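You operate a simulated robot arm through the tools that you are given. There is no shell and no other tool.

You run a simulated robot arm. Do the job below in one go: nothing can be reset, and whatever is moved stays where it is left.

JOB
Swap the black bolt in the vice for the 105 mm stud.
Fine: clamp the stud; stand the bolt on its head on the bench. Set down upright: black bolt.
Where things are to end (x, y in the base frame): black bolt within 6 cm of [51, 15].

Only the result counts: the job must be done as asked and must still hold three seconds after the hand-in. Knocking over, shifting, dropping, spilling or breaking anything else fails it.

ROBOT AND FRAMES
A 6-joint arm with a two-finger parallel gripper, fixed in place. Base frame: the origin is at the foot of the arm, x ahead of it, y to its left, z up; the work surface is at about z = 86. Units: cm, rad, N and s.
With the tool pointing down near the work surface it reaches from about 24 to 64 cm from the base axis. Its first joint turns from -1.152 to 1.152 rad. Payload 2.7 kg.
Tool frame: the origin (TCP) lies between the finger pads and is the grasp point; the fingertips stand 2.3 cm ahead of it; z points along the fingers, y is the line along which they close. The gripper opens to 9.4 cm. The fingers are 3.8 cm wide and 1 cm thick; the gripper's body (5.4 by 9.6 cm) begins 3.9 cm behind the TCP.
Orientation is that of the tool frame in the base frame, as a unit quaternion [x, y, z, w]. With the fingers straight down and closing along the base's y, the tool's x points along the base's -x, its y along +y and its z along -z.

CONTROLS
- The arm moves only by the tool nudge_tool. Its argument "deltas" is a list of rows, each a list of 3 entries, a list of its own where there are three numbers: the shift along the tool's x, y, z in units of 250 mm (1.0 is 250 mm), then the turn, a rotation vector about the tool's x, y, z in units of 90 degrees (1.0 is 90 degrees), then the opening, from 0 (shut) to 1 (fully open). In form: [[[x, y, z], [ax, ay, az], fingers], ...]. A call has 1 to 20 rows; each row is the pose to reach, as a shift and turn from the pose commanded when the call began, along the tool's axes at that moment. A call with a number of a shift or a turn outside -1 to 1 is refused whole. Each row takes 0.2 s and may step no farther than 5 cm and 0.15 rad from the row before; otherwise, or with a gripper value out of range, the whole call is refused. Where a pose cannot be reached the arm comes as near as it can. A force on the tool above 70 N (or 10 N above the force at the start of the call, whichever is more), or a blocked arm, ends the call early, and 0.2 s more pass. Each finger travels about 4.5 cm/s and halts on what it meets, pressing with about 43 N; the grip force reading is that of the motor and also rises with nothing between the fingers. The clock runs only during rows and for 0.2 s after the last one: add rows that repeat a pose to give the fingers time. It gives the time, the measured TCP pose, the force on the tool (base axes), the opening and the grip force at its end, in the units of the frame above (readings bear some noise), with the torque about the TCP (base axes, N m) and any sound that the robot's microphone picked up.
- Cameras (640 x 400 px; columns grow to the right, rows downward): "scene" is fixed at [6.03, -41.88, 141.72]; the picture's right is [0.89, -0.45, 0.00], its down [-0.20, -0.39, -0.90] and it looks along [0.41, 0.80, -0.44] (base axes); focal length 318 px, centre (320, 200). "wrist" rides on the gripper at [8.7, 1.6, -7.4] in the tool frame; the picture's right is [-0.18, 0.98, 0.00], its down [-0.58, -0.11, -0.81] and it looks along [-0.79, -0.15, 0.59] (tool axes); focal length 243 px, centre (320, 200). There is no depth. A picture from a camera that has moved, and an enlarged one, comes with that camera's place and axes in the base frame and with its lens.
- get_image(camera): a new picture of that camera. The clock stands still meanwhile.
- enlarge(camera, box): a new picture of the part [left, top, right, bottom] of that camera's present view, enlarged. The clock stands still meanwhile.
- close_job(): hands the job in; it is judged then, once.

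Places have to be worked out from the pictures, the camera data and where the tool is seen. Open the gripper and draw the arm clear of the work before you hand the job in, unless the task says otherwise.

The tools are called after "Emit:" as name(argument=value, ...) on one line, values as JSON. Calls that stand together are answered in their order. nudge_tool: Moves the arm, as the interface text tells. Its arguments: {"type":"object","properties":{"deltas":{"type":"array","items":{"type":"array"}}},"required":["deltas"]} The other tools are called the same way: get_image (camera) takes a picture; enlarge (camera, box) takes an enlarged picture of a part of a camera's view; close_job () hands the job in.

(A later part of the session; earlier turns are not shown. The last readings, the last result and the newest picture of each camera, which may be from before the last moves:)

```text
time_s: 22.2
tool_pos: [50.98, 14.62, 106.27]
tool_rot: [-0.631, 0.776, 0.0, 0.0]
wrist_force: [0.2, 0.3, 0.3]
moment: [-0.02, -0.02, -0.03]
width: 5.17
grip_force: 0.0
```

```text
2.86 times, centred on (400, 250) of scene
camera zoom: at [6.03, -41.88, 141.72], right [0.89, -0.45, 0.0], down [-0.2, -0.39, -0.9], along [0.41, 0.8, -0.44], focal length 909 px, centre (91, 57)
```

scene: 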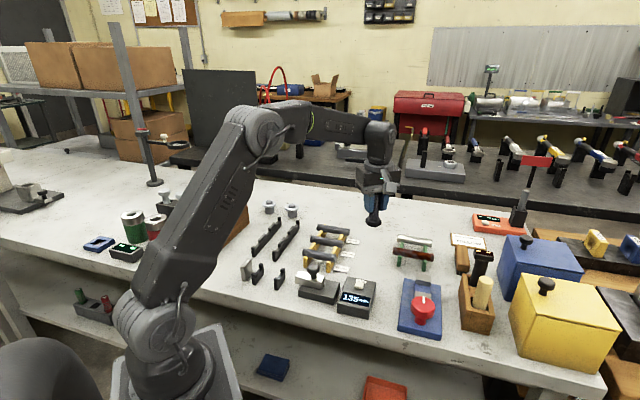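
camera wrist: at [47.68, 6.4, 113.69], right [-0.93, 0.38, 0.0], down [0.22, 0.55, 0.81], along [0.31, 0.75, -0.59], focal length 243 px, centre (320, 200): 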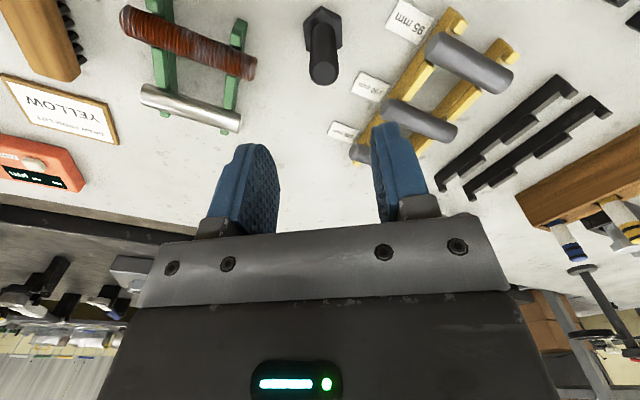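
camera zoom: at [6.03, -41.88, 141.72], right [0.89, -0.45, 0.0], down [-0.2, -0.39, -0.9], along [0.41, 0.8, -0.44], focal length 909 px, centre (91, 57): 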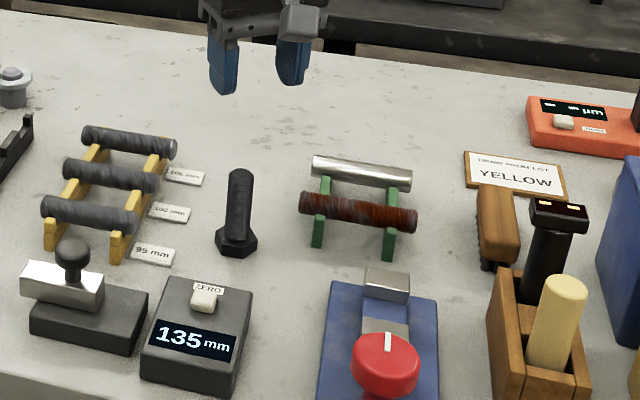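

The bolt stands upright at (51,15). Next I'll look at the empty vice from the scene camera, and at the rack.

Emit:
enlarge(camera="scene", box=[395, 260, 450, 330])

Emit:
enlarge(camera="wrist", box=[310, 0, 530, 180])

Emit:
enlarge(camera="scene", box=[295, 215, 365, 270])

```text
5.71 times, centred on (422, 295) of scene
camera zoom: at [6.03, -41.88, 141.72], right [0.89, -0.45, 0.0], down [-0.2, -0.39, -0.9], along [0.41, 0.8, -0.44], focal length 1818 px, centre (-266, -343)
```

zoom: 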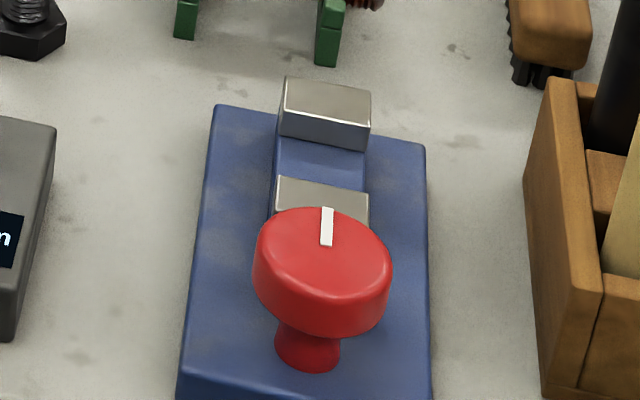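

```text
2.22 times, centred on (420, 90) of wrist
camera zoom: at [47.68, 6.4, 113.69], right [-0.93, 0.38, 0.0], down [0.22, 0.55, 0.81], along [0.31, 0.75, -0.59], focal length 539 px, centre (98, 444)
```

zoom: 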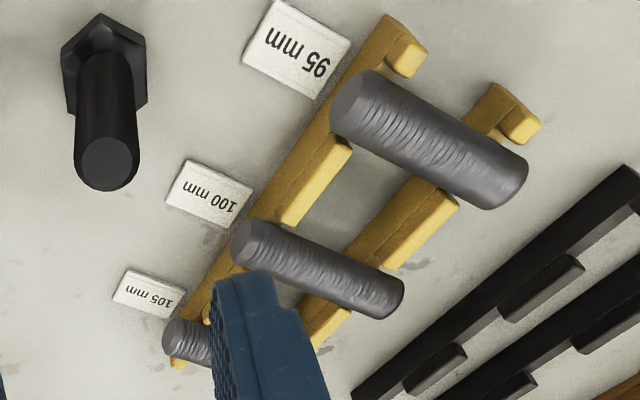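

```text
7.27 times, centred on (330, 242) of scene
camera zoom: at [6.03, -41.88, 141.72], right [0.89, -0.45, 0.0], down [-0.2, -0.39, -0.9], along [0.41, 0.8, -0.44], focal length 2314 px, centre (247, -109)
```

zoom: 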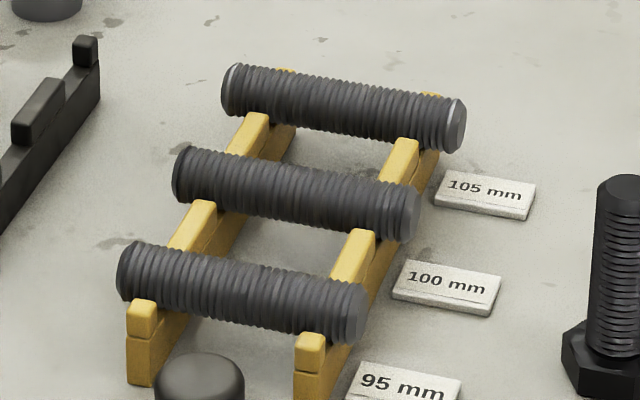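

I need the jaw height above the rail precisely to decide whether to clamp the stud lying or upright. I'll enlarge the jaws strongly.

Emit:
enlarge(camera="scene", box=[408, 268, 438, 300])

```text
12.50 times, centred on (423, 284) of scene
camera zoom: at [6.03, -41.88, 141.72], right [0.89, -0.45, 0.0], down [-0.2, -0.39, -0.9], along [0.41, 0.8, -0.44], focal length 3978 px, centre (-968, -850)
```

zoom: 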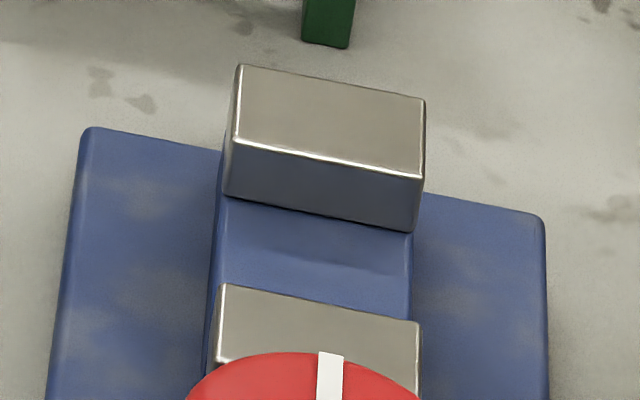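

The jaws stand 1.35 cm above the rail and the rail top is at ≈89.55. A 2.35 cm stud lying across the rail has its axis 1.17 above it, so lying works. The far jaw is fixed and the gap is about 4.4 cm.

Plan:
1. Shift the 105 stud along its rack so one end overhangs.
2. Regrip it by that overhang.
3. Lay it across the vice rail and tighten.

First I'll go above the 105 stud with the fingers turned across it.

Emit:
nudge_tool(deltas=[[[-0.09, 0.036, 0], [0, 0, -0.09], 0.55], [[-0.18, 0.072, 0], [0, 0, -0.18], 0.55], [[-0.27, 0.108, 0], [0, 0, -0.27], 0.55], [[-0.36, 0.144, 0], [0, 0, -0.36], 0.55], [[-0.45, 0.18, 0], [0, 0, -0.45], 0.55], [[-0.54, 0.216, 0], [0, 0, -0.54], 0.55], [[-0.634, 0.252, 0], [0, 0, -0.629], 0.55], [[-0.634, 0.252, 0], [0, 0, -0.629], 0.55]])

Emit:
get_image(camera="wrist")

Emit:
enlarge(camera="scene", box=[280, 140, 400, 280])

```text
time_s: 24.0
tool_pos: [47.71, 31.83, 106.45]
tool_rot: [0.924, -0.383, 0.0, -0.001]
wrist_force: [0.7, 0.0, -1.0]
moment: [0.0, 0.0, -0.02]
width: 5.15
grip_force: 0.2
```

```text
taken
camera wrist: at [52.67, 24.56, 113.8], right [-0.82, -0.57, 0.0], down [-0.33, 0.49, 0.81], along [-0.46, 0.67, -0.59], focal length 243 px, centre (320, 200)
```

wrist: 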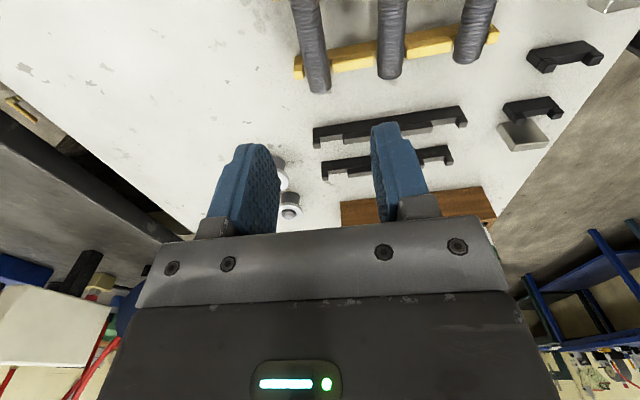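

```text
2.86 times, centred on (340, 210) of scene
camera zoom: at [6.03, -41.88, 141.72], right [0.89, -0.45, 0.0], down [-0.2, -0.39, -0.9], along [0.41, 0.8, -0.44], focal length 909 px, centre (263, 171)
```

zoom: 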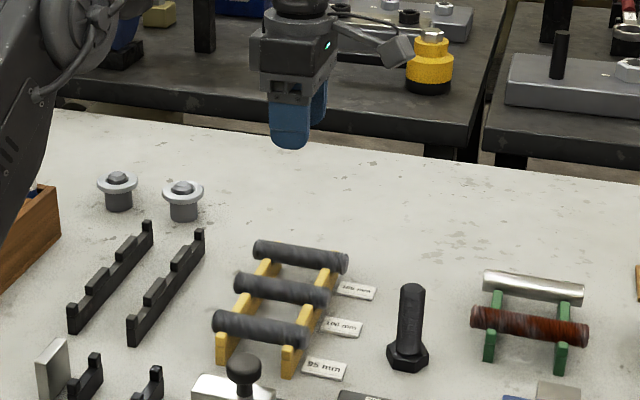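

The 105 stud is the leftmost one in the wrist view. I'll enlarge it to measure its line and the rails.

Emit:
enlarge(camera="wrist", box=[260, 0, 420, 120])

```text
3.33 times, centred on (340, 60) of wrist
camera zoom: at [52.67, 24.56, 113.8], right [-0.82, -0.57, 0.0], down [-0.33, 0.49, 0.81], along [-0.46, 0.67, -0.59], focal length 809 px, centre (253, 667)
```

zoom: 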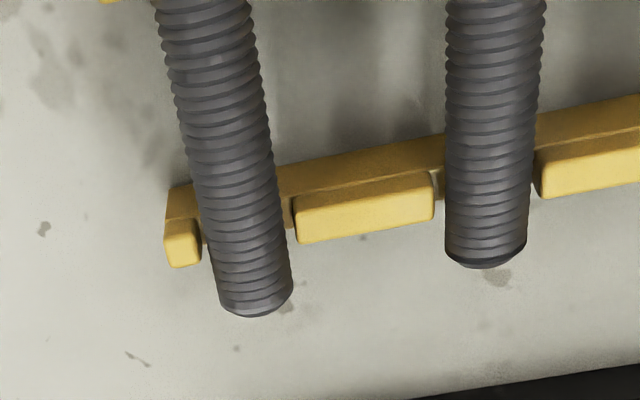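

The 105 stud's axis is at 134°, its centre near (48.3,32.1) and z≈89.5. I'll correct sideways by about 0.7 cm and descend to just above it for a check.

Emit:
nudge_tool(deltas=[[[0.012, -0.028, 0.12], [0, 0, 0.011], 0.55], [[0.012, -0.028, 0.24], [0, 0, 0.011], 0.55], [[0.012, -0.028, 0.378], [0, 0, 0.011], 0.55], [[0.012, -0.028, 0.378], [0, 0, 0.011], 0.55]])

Emit:
get_image(camera="wrist")

Emit:
enlarge(camera="scene", box=[285, 180, 385, 270])

```text
time_s: 25.0
tool_pos: [48.67, 32.07, 96.87]
tool_rot: [0.92, -0.392, 0.0, 0.0]
wrist_force: [0.0, -0.1, -0.6]
moment: [-0.02, 0.02, 0.01]
width: 5.19
grip_force: 0.0
```

```text
taken
camera wrist: at [53.45, 24.72, 104.26], right [-0.84, -0.55, 0.0], down [-0.33, 0.49, 0.81], along [-0.44, 0.67, -0.59], focal length 243 px, centre (320, 200)
```

wrist: 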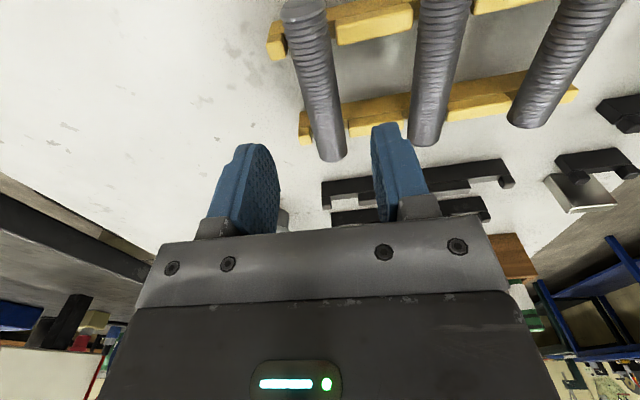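

```text
4.44 times, centred on (335, 225) of scene
camera zoom: at [6.03, -41.88, 141.72], right [0.89, -0.45, 0.0], down [-0.2, -0.39, -0.9], along [0.41, 0.8, -0.44], focal length 1414 px, centre (253, 89)
```

zoom: 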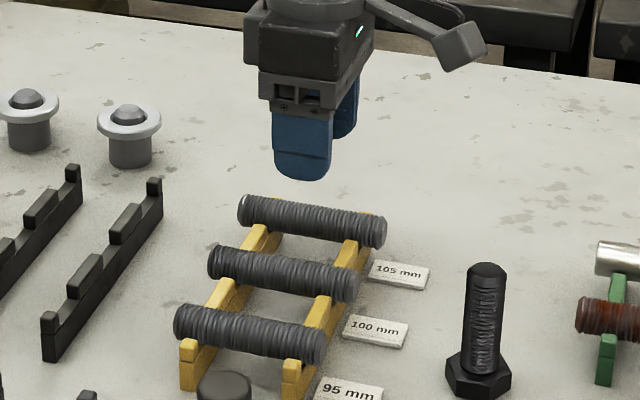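

Both ends of the stud and both rails are now visible. I'll enlarge for measurement.

Emit:
enlarge(camera="wrist", box=[240, 0, 440, 170])

```text
2.35 times, centred on (340, 85) of wrist
camera zoom: at [53.45, 24.72, 104.26], right [-0.84, -0.55, 0.0], down [-0.33, 0.49, 0.81], along [-0.44, 0.67, -0.59], focal length 571 px, centre (273, 471)
```

zoom: 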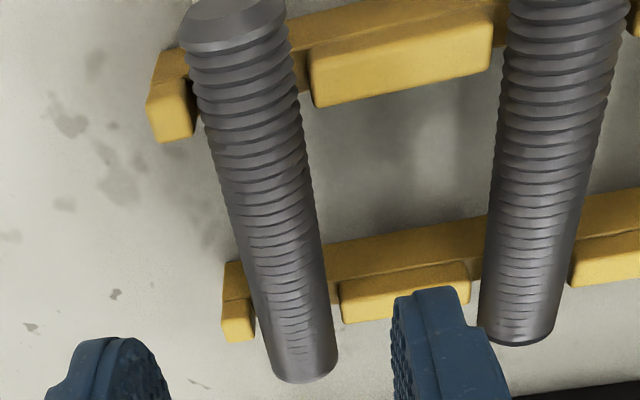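

Stud centre is near (48.3,32.2) with its axis at z≈89.6. I'll centre on it and descend between the rails to TCP z≈90.5, then check the finger gaps before closing.

Emit:
nudge_tool(deltas=[[[-0.012, 0.006, 0.1], [0, 0, 0], 0.55], [[-0.012, 0.006, 0.2], [0, 0, 0], 0.55], [[-0.012, 0.006, 0.252], [0, 0, 0], 0.55], [[-0.012, 0.006, 0.252], [0, 0, 0], 0.55]])

Emit:
get_image(camera="wrist")

Emit:
enlarge(camera="wrist", box=[220, 60, 420, 230])

Emit:
enlarge(camera="scene", box=[285, 180, 385, 270])

```text
time_s: 26.0
tool_pos: [48.37, 32.1, 90.53]
tool_rot: [0.92, -0.392, 0.0, 0.0]
wrist_force: [-0.2, 0.7, 0.4]
moment: [0.02, 0.0, -0.03]
width: 5.19
grip_force: 0.0
```

```text
taken
camera wrist: at [53.22, 24.77, 97.92], right [-0.84, -0.55, 0.0], down [-0.33, 0.49, 0.81], along [-0.44, 0.67, -0.59], focal length 243 px, centre (320, 200)
```

wrist: 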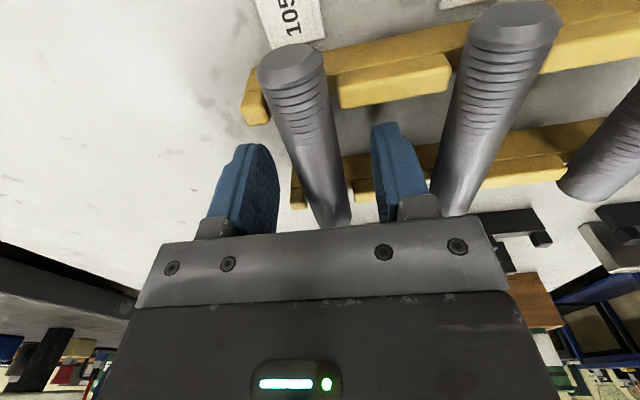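

```text
2.35 times, centred on (320, 145) of wrist
camera zoom: at [53.22, 24.77, 97.92], right [-0.84, -0.55, 0.0], down [-0.33, 0.49, 0.81], along [-0.44, 0.67, -0.59], focal length 571 px, centre (320, 329)
```

zoom: 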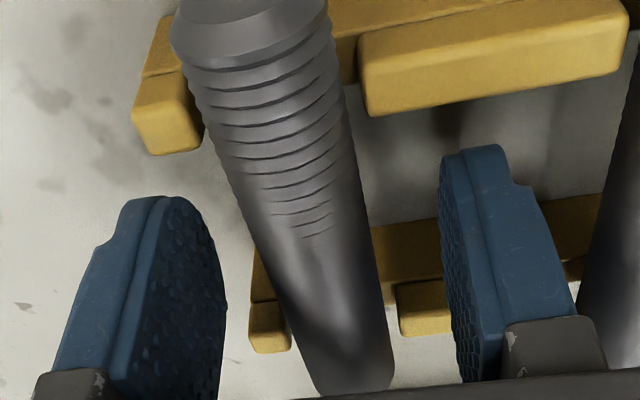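

```text
4.44 times, centred on (335, 225) of scene
camera zoom: at [6.03, -41.88, 141.72], right [0.89, -0.45, 0.0], down [-0.2, -0.39, -0.9], along [0.41, 0.8, -0.44], focal length 1414 px, centre (253, 89)
```

zoom: 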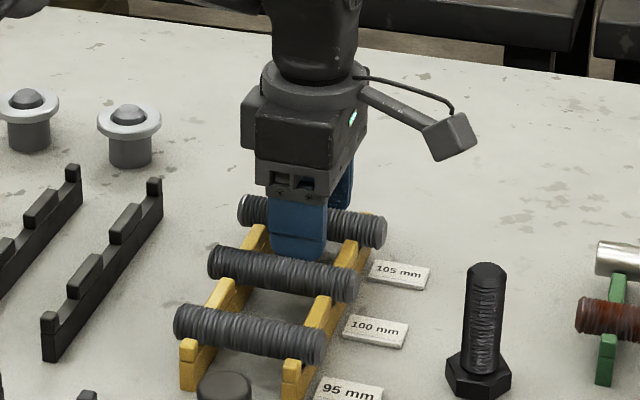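

The stud is laterally centred (within about 0.05 cm), but the fingers sit close to the +s rail. I'll shift 0.35 cm away from it and close gently.

Emit:
nudge_tool(deltas=[[[0.014, 0, 0], [0, 0, 0], 0.55], [[0.014, 0, 0], [0, 0, 0], 0.4], [[0.014, 0, 0], [0, 0, 0], 0.3], [[0.014, 0, 0], [0, 0, 0], 0.1], [[0.014, 0, 0], [0, 0, 0], 0.1], [[0.014, 0, 0], [0, 0, 0], 0.1]])

Emit:
get_image(camera="wrist")

Emit:
enlarge(camera="scene", box=[285, 180, 385, 270])

```text
time_s: 27.4
tool_pos: [48.69, 31.9, 90.47]
tool_rot: [0.92, -0.391, 0.0, 0.0]
wrist_force: [0.5, 0.3, 0.9]
moment: [-0.03, -0.04, 0.01]
width: 2.25
grip_force: 42.9
```

```text
taken
camera wrist: at [53.47, 24.49, 97.85], right [-0.84, -0.55, 0.0], down [-0.33, 0.49, 0.81], along [-0.44, 0.67, -0.59], focal length 243 px, centre (320, 200)
```

wrist: 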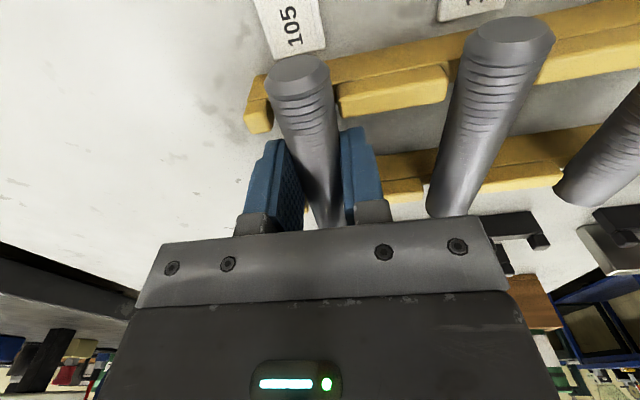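

```text
4.44 times, centred on (335, 225) of scene
camera zoom: at [6.04, -41.88, 141.72], right [0.89, -0.45, 0.0], down [-0.2, -0.39, -0.9], along [0.41, 0.8, -0.44], focal length 1414 px, centre (253, 89)
```

zoom: 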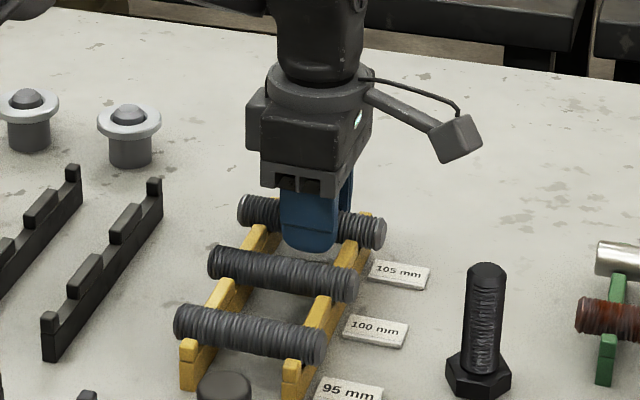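

Gripped (2.25 cm) with negligible side force. I'll lift 1.2 cm and shift the stud 1.8 cm along +s before setting it back on the rails.

Emit:
nudge_tool(deltas=[[[0, 0, -0.024], [0, 0, 0], 0.1], [[0, 0, -0.048], [0, 0, 0], 0.1], [[0, 0, -0.048], [0, 0, 0], 0.1]])

Emit:
nudge_tool(deltas=[[[-0.036, 0, 0], [0, 0, 0], 0.1], [[-0.072, 0, 0], [0, 0, 0], 0.1], [[-0.072, 0, 0], [0, 0, 0], 0.1]])

Emit:
get_image(camera="wrist")

Emit:
enlarge(camera="scene", box=[285, 180, 385, 270])

```text
time_s: 28.2
tool_pos: [48.67, 31.98, 91.62]
tool_rot: [0.92, -0.391, 0.0, 0.0]
wrist_force: [-0.3, -0.1, -3.7]
moment: [-0.02, -0.04, 0.0]
width: 2.29
grip_force: 43.0
```

```text
time_s: 29.0
tool_pos: [47.78, 32.72, 91.67]
tool_rot: [0.92, -0.392, 0.002, 0.001]
wrist_force: [21.8, -23.7, -4.0]
moment: [-0.46, -0.6, 0.5]
width: 2.28
grip_force: 42.8
```

```text
taken
camera wrist: at [52.57, 25.46, 99.11], right [-0.84, -0.55, 0.0], down [-0.33, 0.5, 0.8], along [-0.44, 0.67, -0.6], focal length 243 px, centre (320, 200)
```

wrist: 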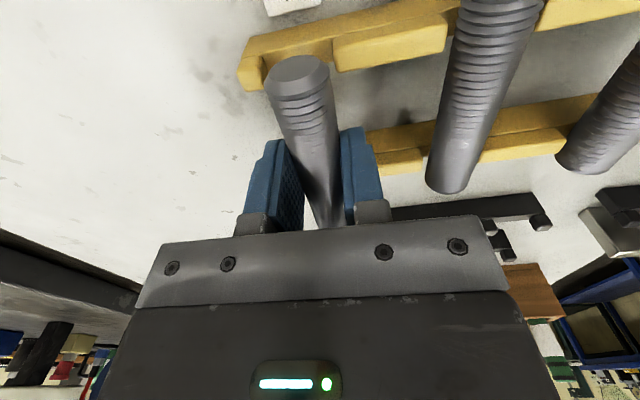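

```text
4.44 times, centred on (335, 225) of scene
camera zoom: at [6.09, -41.94, 141.7], right [0.89, -0.45, 0.0], down [-0.2, -0.39, -0.9], along [0.41, 0.8, -0.44], focal length 1414 px, centre (253, 89)
```

zoom: 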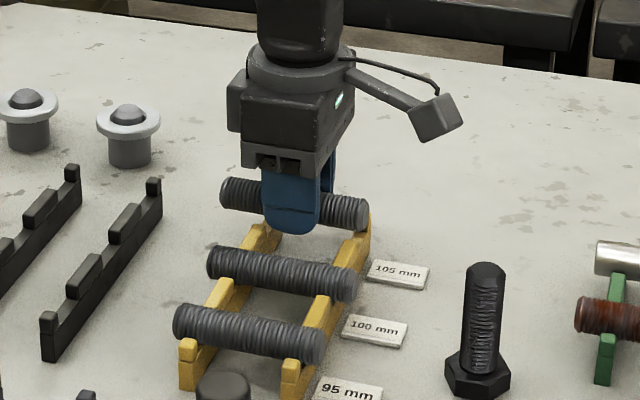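

The shift drew about 32 N: the fingers are still below the rail blocks and pressing on the +s rail. I'll back off at once, then look for any rack movement.

Emit:
nudge_tool(deltas=[[[0.03, 0, 0], [0, 0, 0], 0.1], [[0.05, 0, 0], [0, 0, 0], 0.1], [[0.05, 0, 0], [0, 0, 0], 0.1]])

Emit:
enlarge(camera="scene", box=[285, 180, 385, 270])

```text
time_s: 29.8
tool_pos: [48.27, 32.48, 91.69]
tool_rot: [0.921, -0.39, -0.001, -0.001]
wrist_force: [-0.1, 0.8, -3.3]
moment: [0.01, 0.0, 0.02]
width: 2.26
grip_force: 43.1
```

```text
4.44 times, centred on (335, 225) of scene
camera zoom: at [6.04, -41.88, 141.72], right [0.89, -0.45, 0.0], down [-0.2, -0.39, -0.9], along [0.41, 0.8, -0.44], focal length 1414 px, centre (253, 89)
```

zoom: 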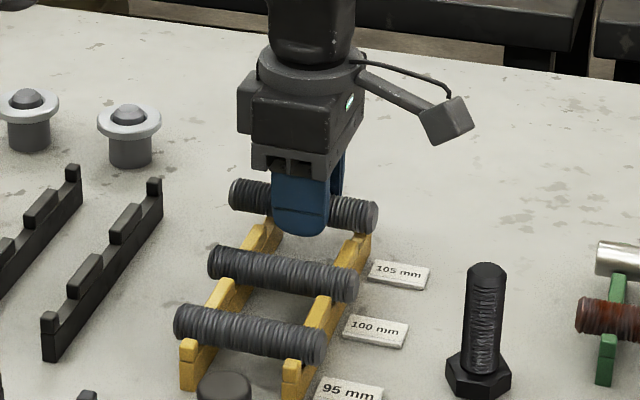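

The rack looks unmoved. Shifting on the rack isn't possible because the fingers sit between the rails, so I'll use another way:
1. Lay the stud on the free bench strip beside the vice, at about (50.7,6.5) and parallel to the vice.
2. Slide the slightly opened fingers along it toward its end.
3. Regrip there.

First I'll lift it high.

Emit:
nudge_tool(deltas=[[[0, 0, -0.1], [0, 0, 0], 0.1], [[0, 0, -0.25], [0, 0, 0], 0.1], [[0, 0, -0.4], [0, 0, 0], 0.1], [[0, 0, -0.52], [0, 0, 0], 0.1], [[0, 0, -0.52], [0, 0, 0], 0.1]])

Emit:
get_image(camera="wrist")

Emit:
enlarge(camera="scene", box=[285, 150, 385, 270])

```text
time_s: 31.0
tool_pos: [48.18, 32.52, 104.79]
tool_rot: [0.92, -0.391, 0.0, 0.0]
wrist_force: [0.9, -0.4, -3.6]
moment: [0.0, -0.05, 0.01]
width: 2.26
grip_force: 43.0
```

```text
taken
camera wrist: at [53.01, 25.12, 112.12], right [-0.84, -0.55, 0.0], down [-0.32, 0.49, 0.81], along [-0.44, 0.67, -0.59], focal length 243 px, centre (320, 200)
```

wrist: 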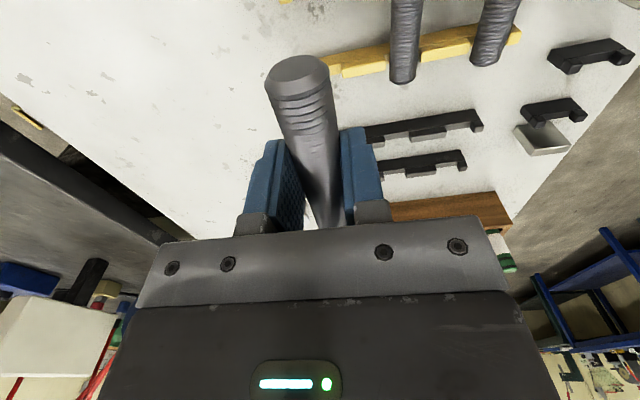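

```text
3.33 times, centred on (335, 210) of scene
camera zoom: at [6.04, -41.88, 141.72], right [0.89, -0.45, 0.0], down [-0.2, -0.39, -0.9], along [0.41, 0.8, -0.44], focal length 1061 px, centre (270, 167)
```

zoom: 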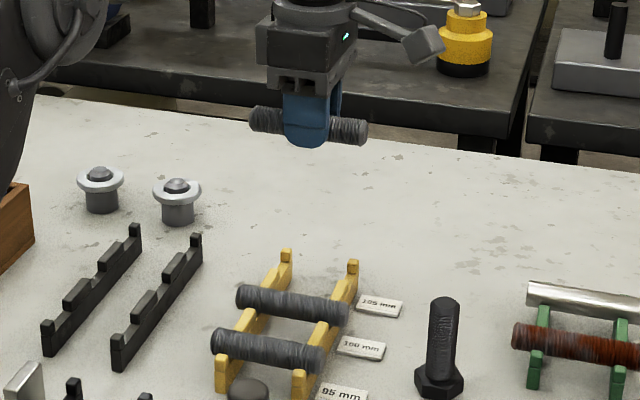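

The stud is held well, with its centre about 0.45 cm to the -x side of the TCP. I'll carry it to above the free strip while turning 90°.

Emit:
nudge_tool(deltas=[[[0.068, 0.054, 0], [0, 0, 0.083], 0.1], [[0.136, 0.108, 0], [0, 0, 0.167], 0.1], [[0.204, 0.162, 0], [0, 0, 0.25], 0.1], [[0.272, 0.217, 0], [0, 0, 0.333], 0.1], [[0.34, 0.271, 0], [0, 0, 0.417], 0.1], [[0.408, 0.325, 0], [0, 0, 0.5], 0.1], [[0.477, 0.379, 0], [0, 0, 0.583], 0.1], [[0.545, 0.433, 0], [0, 0, 0.667], 0.1], [[0.613, 0.488, 0], [0, 0, 0.75], 0.1], [[0.681, 0.542, 0], [0, 0, 0.833], 0.1], [[0.749, 0.596, 0], [0, 0, 0.917], 0.1], [[0.817, 0.65, 0], [0, 0, 1.0], 0.1], [[0.817, 0.65, 0], [0, 0, 1.0], 0.1]])

Emit:
get_image(camera="wrist")

Emit:
enlarge(camera="scene", box=[330, 180, 470, 340])

```text
time_s: 33.8
tool_pos: [50.67, 6.36, 104.71]
tool_rot: [-0.373, 0.928, -0.001, 0.0]
wrist_force: [-0.3, 0.5, -3.4]
moment: [0.0, 0.02, -0.02]
width: 2.27
grip_force: 43.5
```

```text
taken
camera wrist: at [43.33, 1.53, 112.17], right [-0.55, 0.84, 0.0], down [0.49, 0.32, 0.81], along [0.67, 0.44, -0.59], focal length 243 px, centre (320, 200)
```

wrist: 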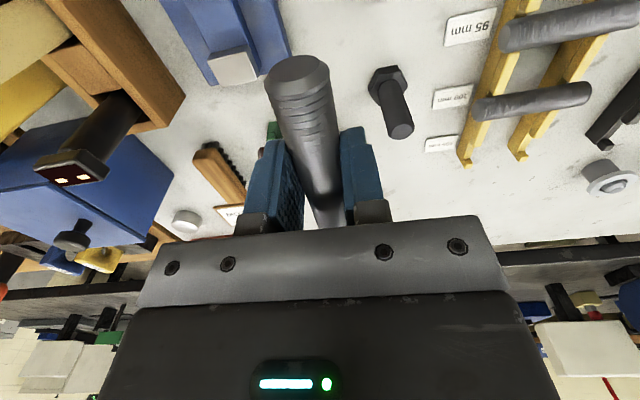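

```text
2.50 times, centred on (400, 260) of scene
camera zoom: at [6.04, -41.88, 141.72], right [0.89, -0.45, 0.0], down [-0.2, -0.39, -0.9], along [0.41, 0.8, -0.44], focal length 796 px, centre (120, 50)
```

zoom: 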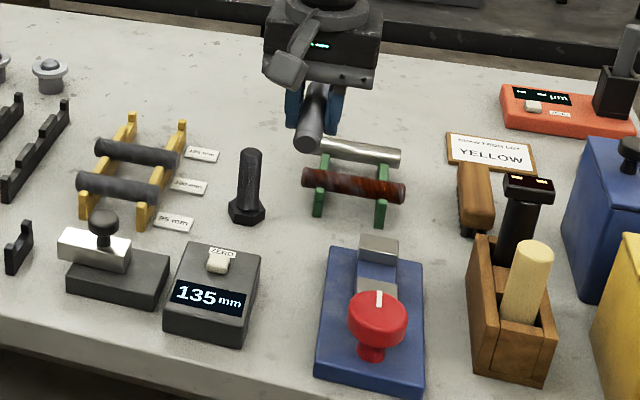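

Positioned over the free strip (vice edge, gauge box and green rack each over 2 cm clear). I'll descend to z≈89.6.

Emit:
nudge_tool(deltas=[[[0, 0, 0.18], [0, 0, 0], 0.1], [[0, 0, 0.36], [0, 0, 0], 0.1], [[0, 0, 0.5], [0, 0, 0], 0.1], [[0, 0, 0.56], [0, 0, 0], 0.1], [[0, 0, 0.604], [0, 0, 0], 0.1], [[0, 0, 0.604], [0, 0, 0], 0.1]])

Emit:
get_image(camera="wrist")

Emit:
enlarge(camera="scene", box=[330, 220, 450, 340])

```text
time_s: 35.2
tool_pos: [50.69, 6.38, 89.76]
tool_rot: [-0.374, 0.927, 0.0, 0.0]
wrist_force: [-0.3, -0.3, -3.9]
moment: [-0.02, 0.0, 0.0]
width: 2.28
grip_force: 43.0
```

```text
taken
camera wrist: at [43.4, 1.55, 97.05], right [-0.55, 0.84, 0.0], down [0.49, 0.32, 0.81], along [0.67, 0.44, -0.59], focal length 243 px, centre (320, 200)
```

wrist: 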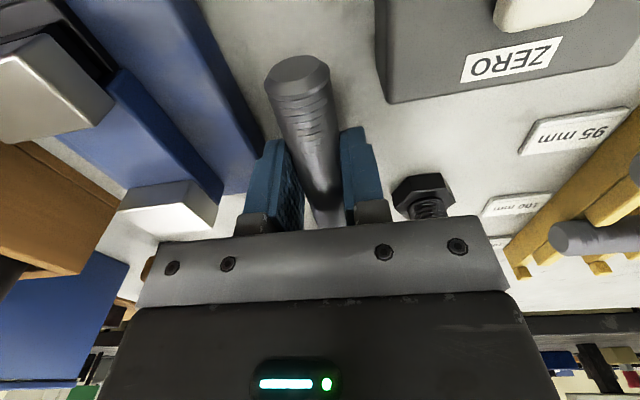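

```text
3.33 times, centred on (390, 280) of scene
camera zoom: at [6.04, -41.88, 141.72], right [0.89, -0.45, 0.0], down [-0.2, -0.39, -0.9], along [0.41, 0.8, -0.44], focal length 1061 px, centre (87, -67)
```

zoom: 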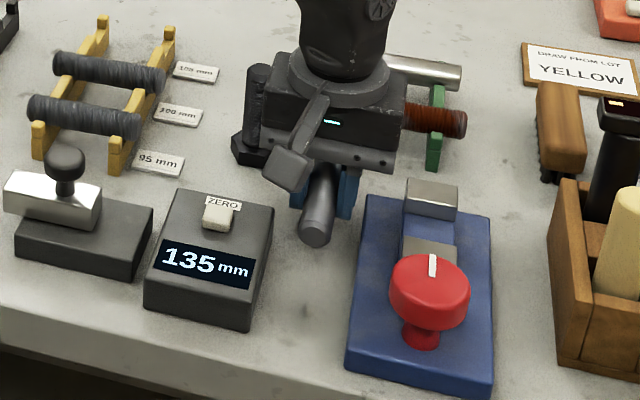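

Clear all round. I'll lower slowly until contact.

Emit:
nudge_tool(deltas=[[[0, 0, 0.016], [0, 0, 0], 0.1], [[0, 0, 0.032], [0, 0, 0], 0.1], [[0, 0, 0.044], [0, 0, 0], 0.1], [[0, 0, 0.044], [0, 0, 0], 0.1]])

```text
time_s: 36.2
tool_pos: [50.59, 6.47, 88.38]
tool_rot: [-0.374, 0.928, 0.0, 0.0]
wrist_force: [0.4, -0.4, -2.6]
moment: [0.01, 0.01, 0.0]
width: 2.28
grip_force: 43.1
```

Force is still about the stud's weight. I'll go a touch lower.

Emit:
nudge_tool(deltas=[[[0, 0, 0.004], [0, 0, 0], 0.1], [[0, 0, 0.008], [0, 0, 0], 0.1], [[0, 0, 0.008], [0, 0, 0], 0.1]])

```text
time_s: 37.0
tool_pos: [50.7, 6.27, 88.33]
tool_rot: [-0.374, 0.927, 0.0, 0.0]
wrist_force: [0.2, -0.3, -2.2]
moment: [0.03, 0.0, 0.02]
width: 2.27
grip_force: 43.2
```

Force is easing slightly. One more small step.

Emit:
nudge_tool(deltas=[[[0, 0, 0.004], [0, 0, 0], 0.1], [[0, 0, 0.008], [0, 0, 0], 0.1], [[0, 0, 0.008], [0, 0, 0], 0.1]])

Emit:
enlarge(camera="scene", box=[375, 260, 405, 300])

```text
time_s: 37.8
tool_pos: [50.64, 6.3, 88.25]
tool_rot: [-0.374, 0.927, 0.0, 0.001]
wrist_force: [-5.2, -6.5, 20.7]
moment: [-0.2, 0.69, 0.1]
width: 2.28
grip_force: 42.8
```

```text
10.00 times, centred on (390, 280) of scene
camera zoom: at [5.99, -41.9, 141.71], right [0.89, -0.45, 0.0], down [-0.2, -0.39, -0.9], along [0.41, 0.8, -0.44], focal length 3182 px, centre (-380, -600)
```

zoom: 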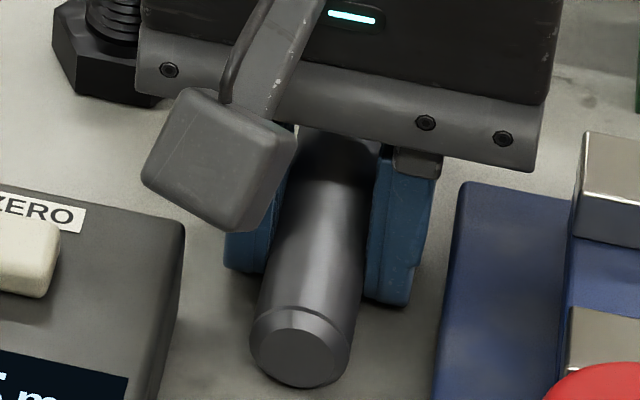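

Contact (20 N, mainly at the stud's near end). I'll ease off slightly and open the fingers just enough to free the stud while still caging it.

Emit:
nudge_tool(deltas=[[[0, 0, -0.006], [0, 0, 0], 0.1], [[0, 0, -0.006], [0, 0, 0], 0.29], [[0, 0, -0.006], [0, 0, 0], 0.29], [[0, 0, -0.016], [0, 0, 0], 0.29], [[0, 0, -0.016], [0, 0, 0], 0.29]])

Emit:
enlarge(camera="wrist", box=[220, 20, 420, 230])

Emit:
enlarge(camera="scene", box=[375, 260, 405, 300])

```text
time_s: 39.0
tool_pos: [50.6, 6.44, 88.5]
tool_rot: [-0.374, 0.927, 0.001, 0.0]
wrist_force: [0.1, 0.1, 0.7]
moment: [0.03, 0.01, 0.01]
width: 2.71
grip_force: 0.0
```

```text
1.90 times, centred on (320, 125) of wrist
camera zoom: at [43.32, 1.52, 95.85], right [-0.55, 0.84, 0.0], down [0.5, 0.32, 0.81], along [0.67, 0.44, -0.59], focal length 462 px, centre (320, 343)
```

zoom: 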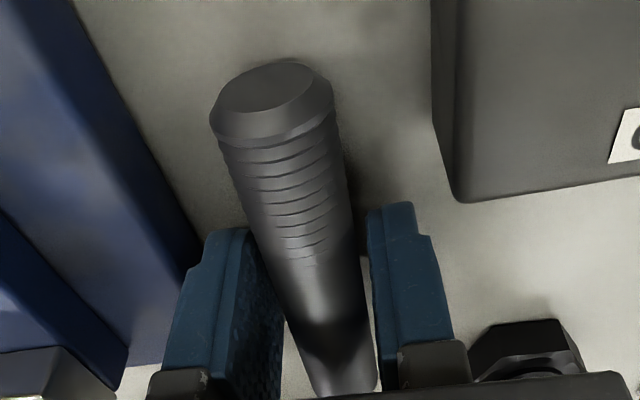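

```text
10.00 times, centred on (390, 280) of scene
camera zoom: at [6.03, -41.88, 141.72], right [0.89, -0.45, 0.0], down [-0.2, -0.39, -0.9], along [0.41, 0.8, -0.44], focal length 3182 px, centre (-380, -600)
```

zoom: 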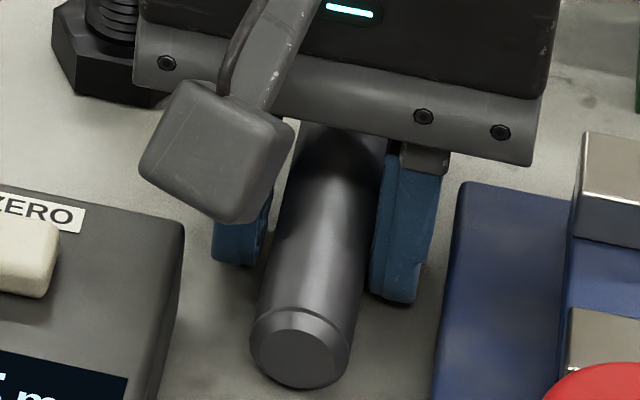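

The stud rests on the bench, caged with a gap of about 0.45 cm. I'll slide the fingers 3.5 cm toward its near end and regrip.

Emit:
nudge_tool(deltas=[[[0.035, -0.003, 0], [0, 0, 0], 0.29], [[0.07, -0.003, 0], [0, 0, 0], 0.29], [[0.105, -0.003, 0], [0, 0, 0], 0.29], [[0.14, -0.003, 0], [0, 0, 0], 0.29], [[0.14, -0.003, 0], [0, 0, 0], 0.29]])

Emit:
enlarge(camera="wrist", box=[220, 20, 420, 230])

Emit:
enlarge(camera="scene", box=[365, 240, 415, 310])

```text
time_s: 40.2
tool_pos: [48.18, 3.88, 88.5]
tool_rot: [-0.373, 0.928, 0.0, 0.0]
wrist_force: [0.4, 0.8, 0.3]
moment: [-0.01, 0.02, 0.0]
width: 2.72
grip_force: 0.0
```

```text
1.90 times, centred on (320, 125) of wrist
camera zoom: at [40.83, -1.0, 95.84], right [-0.55, 0.84, 0.0], down [0.49, 0.32, 0.81], along [0.67, 0.44, -0.59], focal length 462 px, centre (320, 343)
```

zoom: 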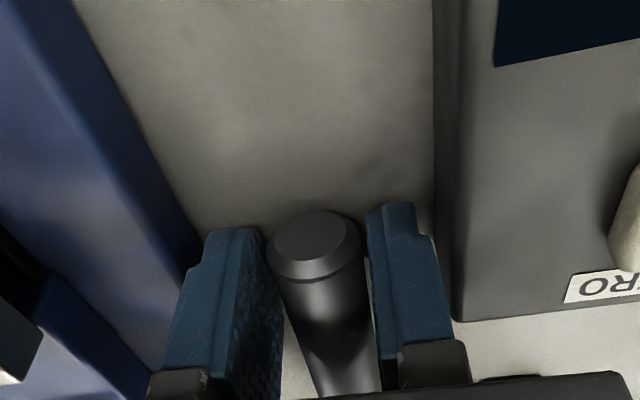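

```text
5.71 times, centred on (390, 275) of scene
camera zoom: at [6.03, -41.88, 141.72], right [0.89, -0.45, 0.0], down [-0.2, -0.39, -0.9], along [0.41, 0.8, -0.44], focal length 1818 px, centre (-80, -229)
```

zoom: 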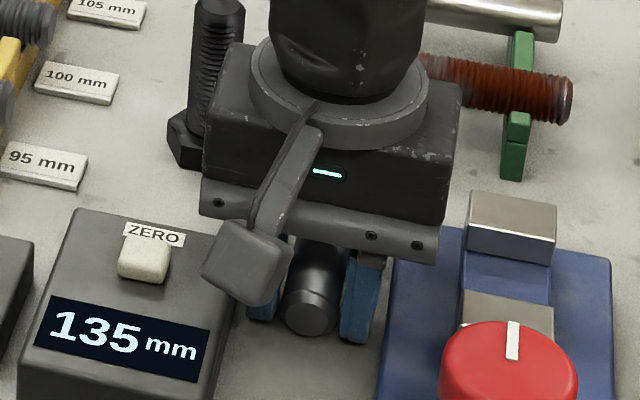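

The stud end is now about 1.25 cm past the TCP, centred between the pads. I'll close and lift a little.

Emit:
nudge_tool(deltas=[[[0, 0, 0], [0, 0, 0], 0.1], [[0, 0, 0], [0, 0, 0], 0.1], [[0, 0, 0], [0, 0, 0], 0.1], [[0, 0, -0.02], [0, 0, 0], 0.1], [[0, 0, -0.06], [0, 0, 0], 0.1], [[0, 0, -0.12], [0, 0, 0], 0.1], [[0, 0, -0.12], [0, 0, 0], 0.1]])

Emit:
enlarge(camera="wrist", box=[220, 20, 420, 230])

Emit:
enlarge(camera="scene", box=[350, 220, 440, 310])

```text
time_s: 41.8
tool_pos: [48.18, 3.79, 91.51]
tool_rot: [-0.374, 0.928, 0.001, 0.0]
wrist_force: [0.0, 0.8, -2.8]
moment: [-0.1, 0.09, 0.02]
width: 2.25
grip_force: 42.8
```

```text
1.90 times, centred on (320, 125) of wrist
camera zoom: at [40.81, -1.04, 98.87], right [-0.55, 0.84, 0.0], down [0.49, 0.32, 0.81], along [0.67, 0.44, -0.59], focal length 462 px, centre (320, 343)
```

zoom: 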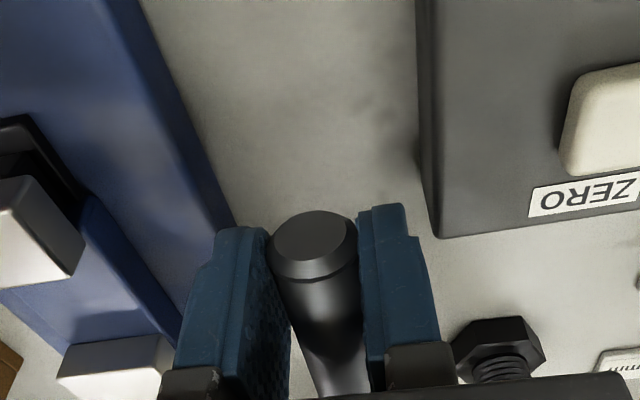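

```text
4.44 times, centred on (395, 265) of scene
camera zoom: at [6.04, -41.88, 141.72], right [0.89, -0.45, 0.0], down [-0.2, -0.39, -0.9], along [0.41, 0.8, -0.44], focal length 1414 px, centre (-13, -89)
```

zoom: 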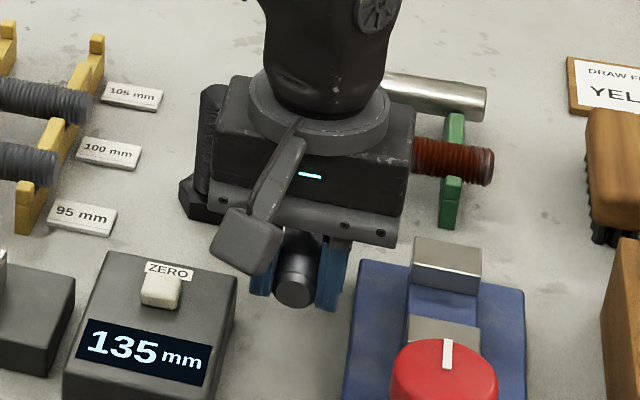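

Regripped near the end, with the moment consistent with that grip. I'll raise it, turn it back so it lies across the vice, and bring the TCP above (50.5,2.1). That puts the stud's middle over the rail between the jaw faces, around (53.7,-1.1).

Emit:
nudge_tool(deltas=[[[0, 0, -0.17], [0, 0, 0], 0.1], [[0, 0, -0.34], [0, 0, 0], 0.1], [[-0.002, -0.01, -0.34], [0, 0, 0.082], 0.1], [[-0.004, -0.02, -0.34], [0, 0, 0.164], 0.1], [[-0.006, -0.03, -0.34], [0, 0, 0.245], 0.1], [[-0.008, -0.04, -0.34], [0, 0, 0.327], 0.1], [[-0.01, -0.05, -0.34], [0, 0, 0.409], 0.1], [[-0.012, -0.06, -0.34], [0, 0, 0.49], 0.1], [[-0.014, -0.07, -0.34], [0, 0, 0.572], 0.1], [[-0.016, -0.08, -0.34], [0, 0, 0.654], 0.1], [[-0.018, -0.09, -0.34], [0, 0, 0.736], 0.1], [[-0.019, -0.1, -0.34], [0, 0, 0.818], 0.1], [[-0.02, -0.11, -0.34], [0, 0, 0.9], 0.1], [[-0.02, -0.1155, -0.34], [0, 0, 0.981], 0.1], [[-0.02, -0.1155, -0.34], [0, 0, 0.981], 0.1]])

Emit:
get_image(camera="wrist")

Emit:
enlarge(camera="scene", box=[370, 200, 470, 330])

```text
time_s: 45.0
tool_pos: [50.42, 2.16, 100.02]
tool_rot: [0.379, 0.925, 0.0, 0.0]
wrist_force: [0.1, 0.7, -3.6]
moment: [0.09, 0.08, -0.02]
width: 2.27
grip_force: 43.1
```

```text
taken
camera wrist: at [45.39, 9.47, 107.4], right [0.82, 0.57, 0.0], down [0.34, -0.49, 0.81], along [0.46, -0.66, -0.59], focal length 243 px, centre (320, 200)
```

wrist: 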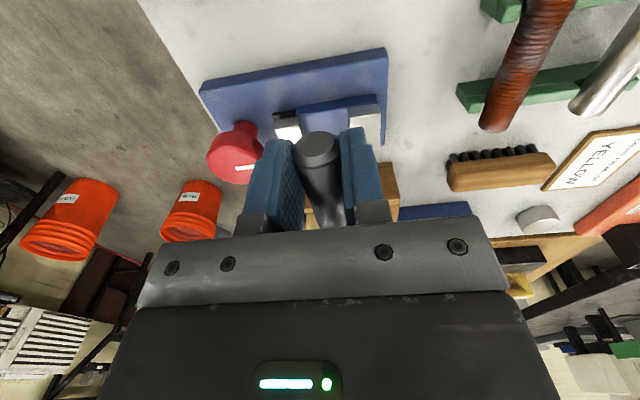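

```text
3.08 times, centred on (420, 265) of scene
camera zoom: at [6.04, -41.88, 141.72], right [0.89, -0.45, 0.0], down [-0.2, -0.39, -0.9], along [0.41, 0.8, -0.44], focal length 979 px, centre (12, 0)
```

zoom: 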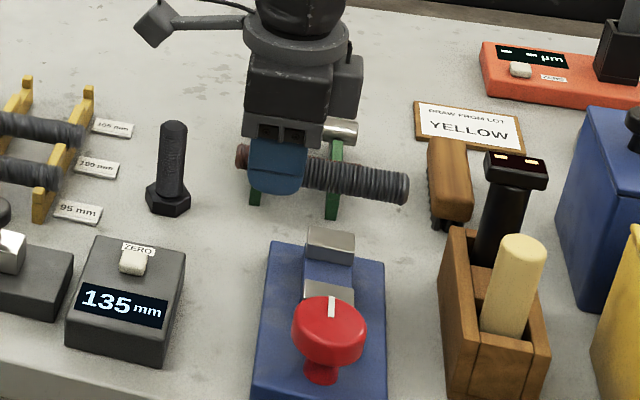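

Stud is level and across the vice. I'll check in the wrist view how it lines up with the jaws before lowering.

Emit:
enlarge(camera="wrist", box=[220, 40, 420, 230])

Emit:
enlarge(camera="scene", box=[395, 230, 450, 310])

```text
2.11 times, centred on (320, 135) of wrist
camera zoom: at [45.39, 9.47, 107.4], right [0.82, 0.57, 0.0], down [0.34, -0.49, 0.81], along [0.46, -0.66, -0.59], focal length 511 px, centre (320, 337)
```

zoom: 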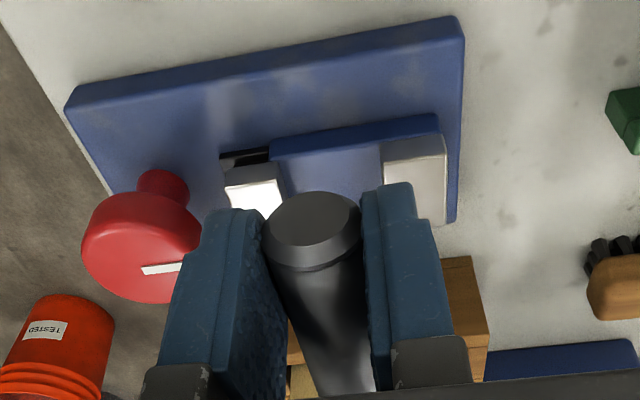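

```text
5.00 times, centred on (422, 270) of scene
camera zoom: at [6.04, -41.88, 141.72], right [0.89, -0.45, 0.0], down [-0.2, -0.39, -0.9], along [0.41, 0.8, -0.44], focal length 1591 px, centre (-192, -150)
```

zoom: 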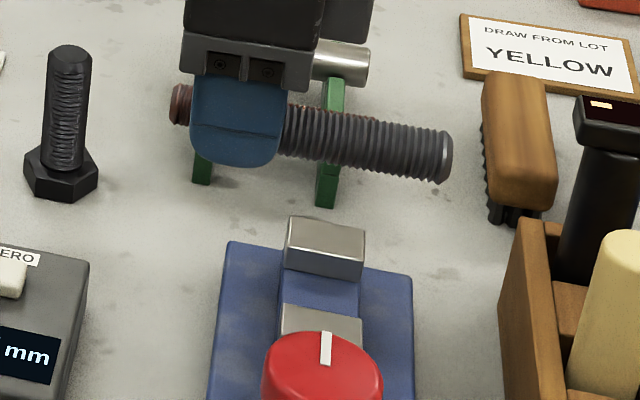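

Alignment with the gap centre is within 0.1 cm. I'll lower to z≈93, about 1 cm above seating, and check.

Emit:
nudge_tool(deltas=[[[0, 0, 0.1], [0, 0, 0], 0.1], [[0, 0, 0.2], [0, 0, 0], 0.1], [[0, 0, 0.28], [0, 0, 0], 0.1], [[0, 0, 0.28], [0, 0, 0], 0.1]])

Emit:
get_image(camera="wrist")

Emit:
enlarge(camera="scene", box=[395, 250, 450, 320])

```text
time_s: 46.0
tool_pos: [50.32, 2.05, 92.87]
tool_rot: [0.378, 0.926, 0.0, 0.001]
wrist_force: [-0.4, -0.3, -3.6]
moment: [0.1, 0.08, -0.03]
width: 2.26
grip_force: 43.1
```

```text
taken
camera wrist: at [45.31, 9.39, 100.35], right [0.82, 0.57, 0.0], down [0.34, -0.48, 0.81], along [0.46, -0.66, -0.59], focal length 243 px, centre (320, 200)
```

wrist: 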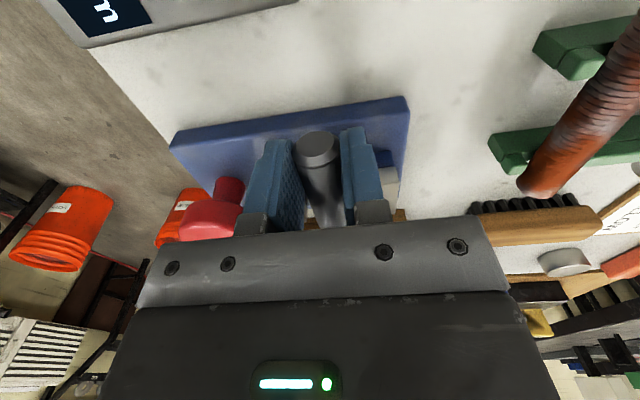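

```text
5.71 times, centred on (422, 285) of scene
camera zoom: at [6.04, -41.88, 141.72], right [0.89, -0.45, 0.0], down [-0.2, -0.39, -0.9], along [0.41, 0.8, -0.44], focal length 1818 px, centre (-266, -286)
```

zoom: 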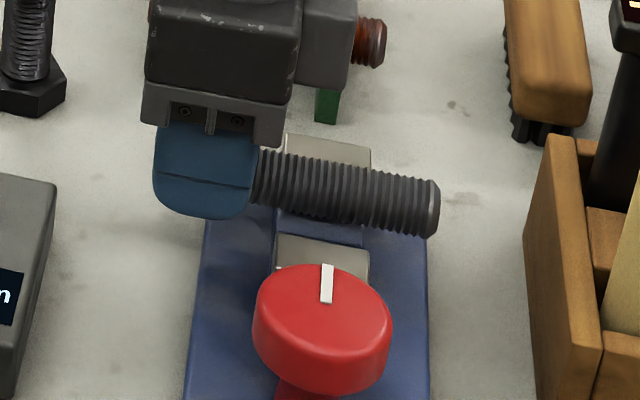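

Looks good: the fingers are clear of the jaws and the stud is over the gap. I'll lower in small steps.

Emit:
nudge_tool(deltas=[[[0, 0, 0.012], [0, 0, 0], 0.1], [[0, 0, 0.024], [0, 0, 0], 0.1], [[0, 0, 0.024], [0, 0, 0], 0.1]])

Emit:
enlarge(camera="scene", box=[395, 250, 450, 320])

```text
time_s: 46.8
tool_pos: [50.51, 2.23, 92.44]
tool_rot: [0.378, 0.926, 0.0, -0.001]
wrist_force: [0.0, 0.4, -3.3]
moment: [0.09, 0.09, 0.01]
width: 2.27
grip_force: 42.8
```

```text
5.71 times, centred on (422, 285) of scene
camera zoom: at [6.04, -41.88, 141.72], right [0.89, -0.45, 0.0], down [-0.2, -0.39, -0.9], along [0.41, 0.8, -0.44], focal length 1818 px, centre (-266, -286)
```

zoom: 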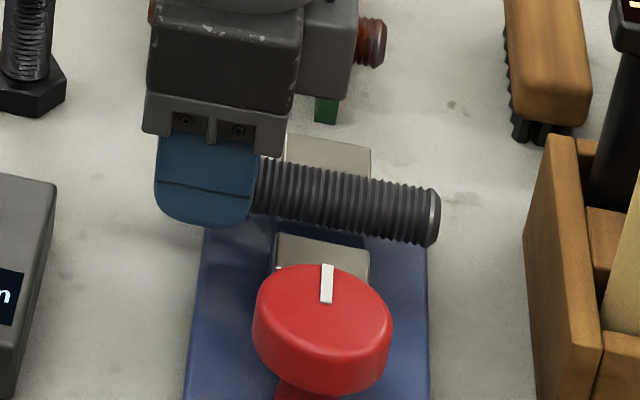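

Continuing down in fine steps, watching for contact.

Emit:
nudge_tool(deltas=[[[0, 0, 0.006], [0, 0, 0], 0.1], [[0, 0, 0.012], [0, 0, 0], 0.1], [[0, 0, 0.012], [0, 0, 0], 0.1]])

```text
time_s: 47.6
tool_pos: [50.6, 2.14, 92.13]
tool_rot: [0.378, 0.926, 0.0, -0.001]
wrist_force: [0.7, 0.1, -3.0]
moment: [0.11, 0.09, 0.02]
width: 2.27
grip_force: 43.1
```

Emit:
nudge_tool(deltas=[[[0, 0, 0.004], [0, 0, 0], 0.1], [[0, 0, 0.008], [0, 0, 0], 0.1], [[0, 0, 0.008], [0, 0, 0], 0.1]])

```text
time_s: 48.4
tool_pos: [50.64, 2.07, 91.99]
tool_rot: [0.377, 0.926, -0.001, 0.0]
wrist_force: [-1.1, 1.3, 0.8]
moment: [-0.09, -0.08, -0.06]
width: 2.28
grip_force: 43.3
```

The stud now rests on the rail (force and moment reversed). I'll open slightly and check that it stays level.

Emit:
nudge_tool(deltas=[[[0, 0, 0.002], [0, 0, 0], 0.1], [[0, 0, 0.002], [0, 0, 0], 0.29], [[0, 0, 0.002], [0, 0, 0], 0.29], [[0, 0, 0.002], [0, 0, 0], 0.29]])

Emit:
enlarge(camera="wrist", box=[220, 40, 420, 230])

Emit:
enlarge(camera="scene", box=[395, 250, 450, 320])

```text
time_s: 49.4
tool_pos: [50.47, 2.08, 91.75]
tool_rot: [0.378, 0.926, 0.0, 0.0]
wrist_force: [0.2, 0.1, 0.7]
moment: [-0.01, 0.02, -0.02]
width: 2.73
grip_force: 0.0
```

```text
2.11 times, centred on (320, 135) of wrist
camera zoom: at [45.52, 9.34, 99.24], right [0.82, 0.57, 0.0], down [0.34, -0.48, 0.81], along [0.46, -0.66, -0.59], focal length 511 px, centre (320, 337)
```

zoom: 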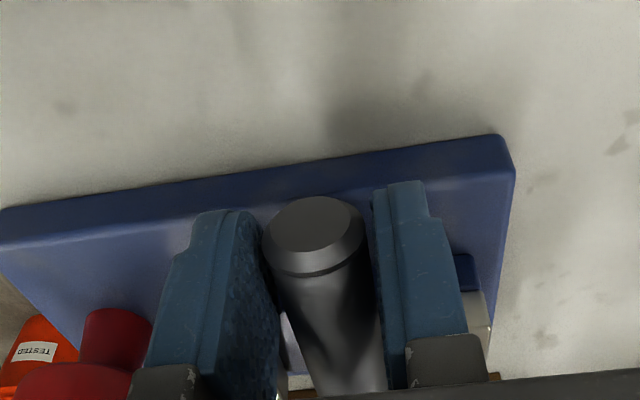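

```text
5.71 times, centred on (422, 285) of scene
camera zoom: at [6.03, -41.88, 141.72], right [0.89, -0.45, 0.0], down [-0.2, -0.39, -0.9], along [0.41, 0.8, -0.44], focal length 1818 px, centre (-266, -286)
```

zoom: 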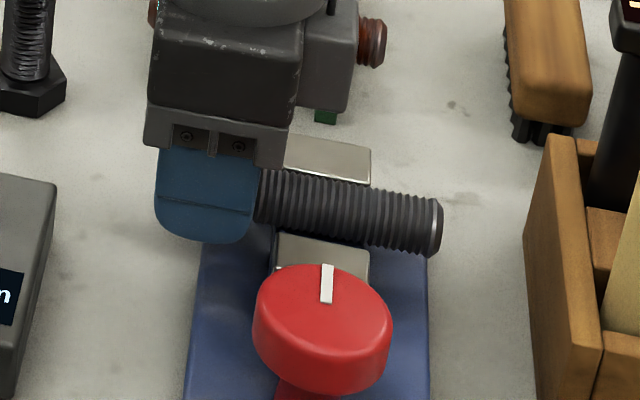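

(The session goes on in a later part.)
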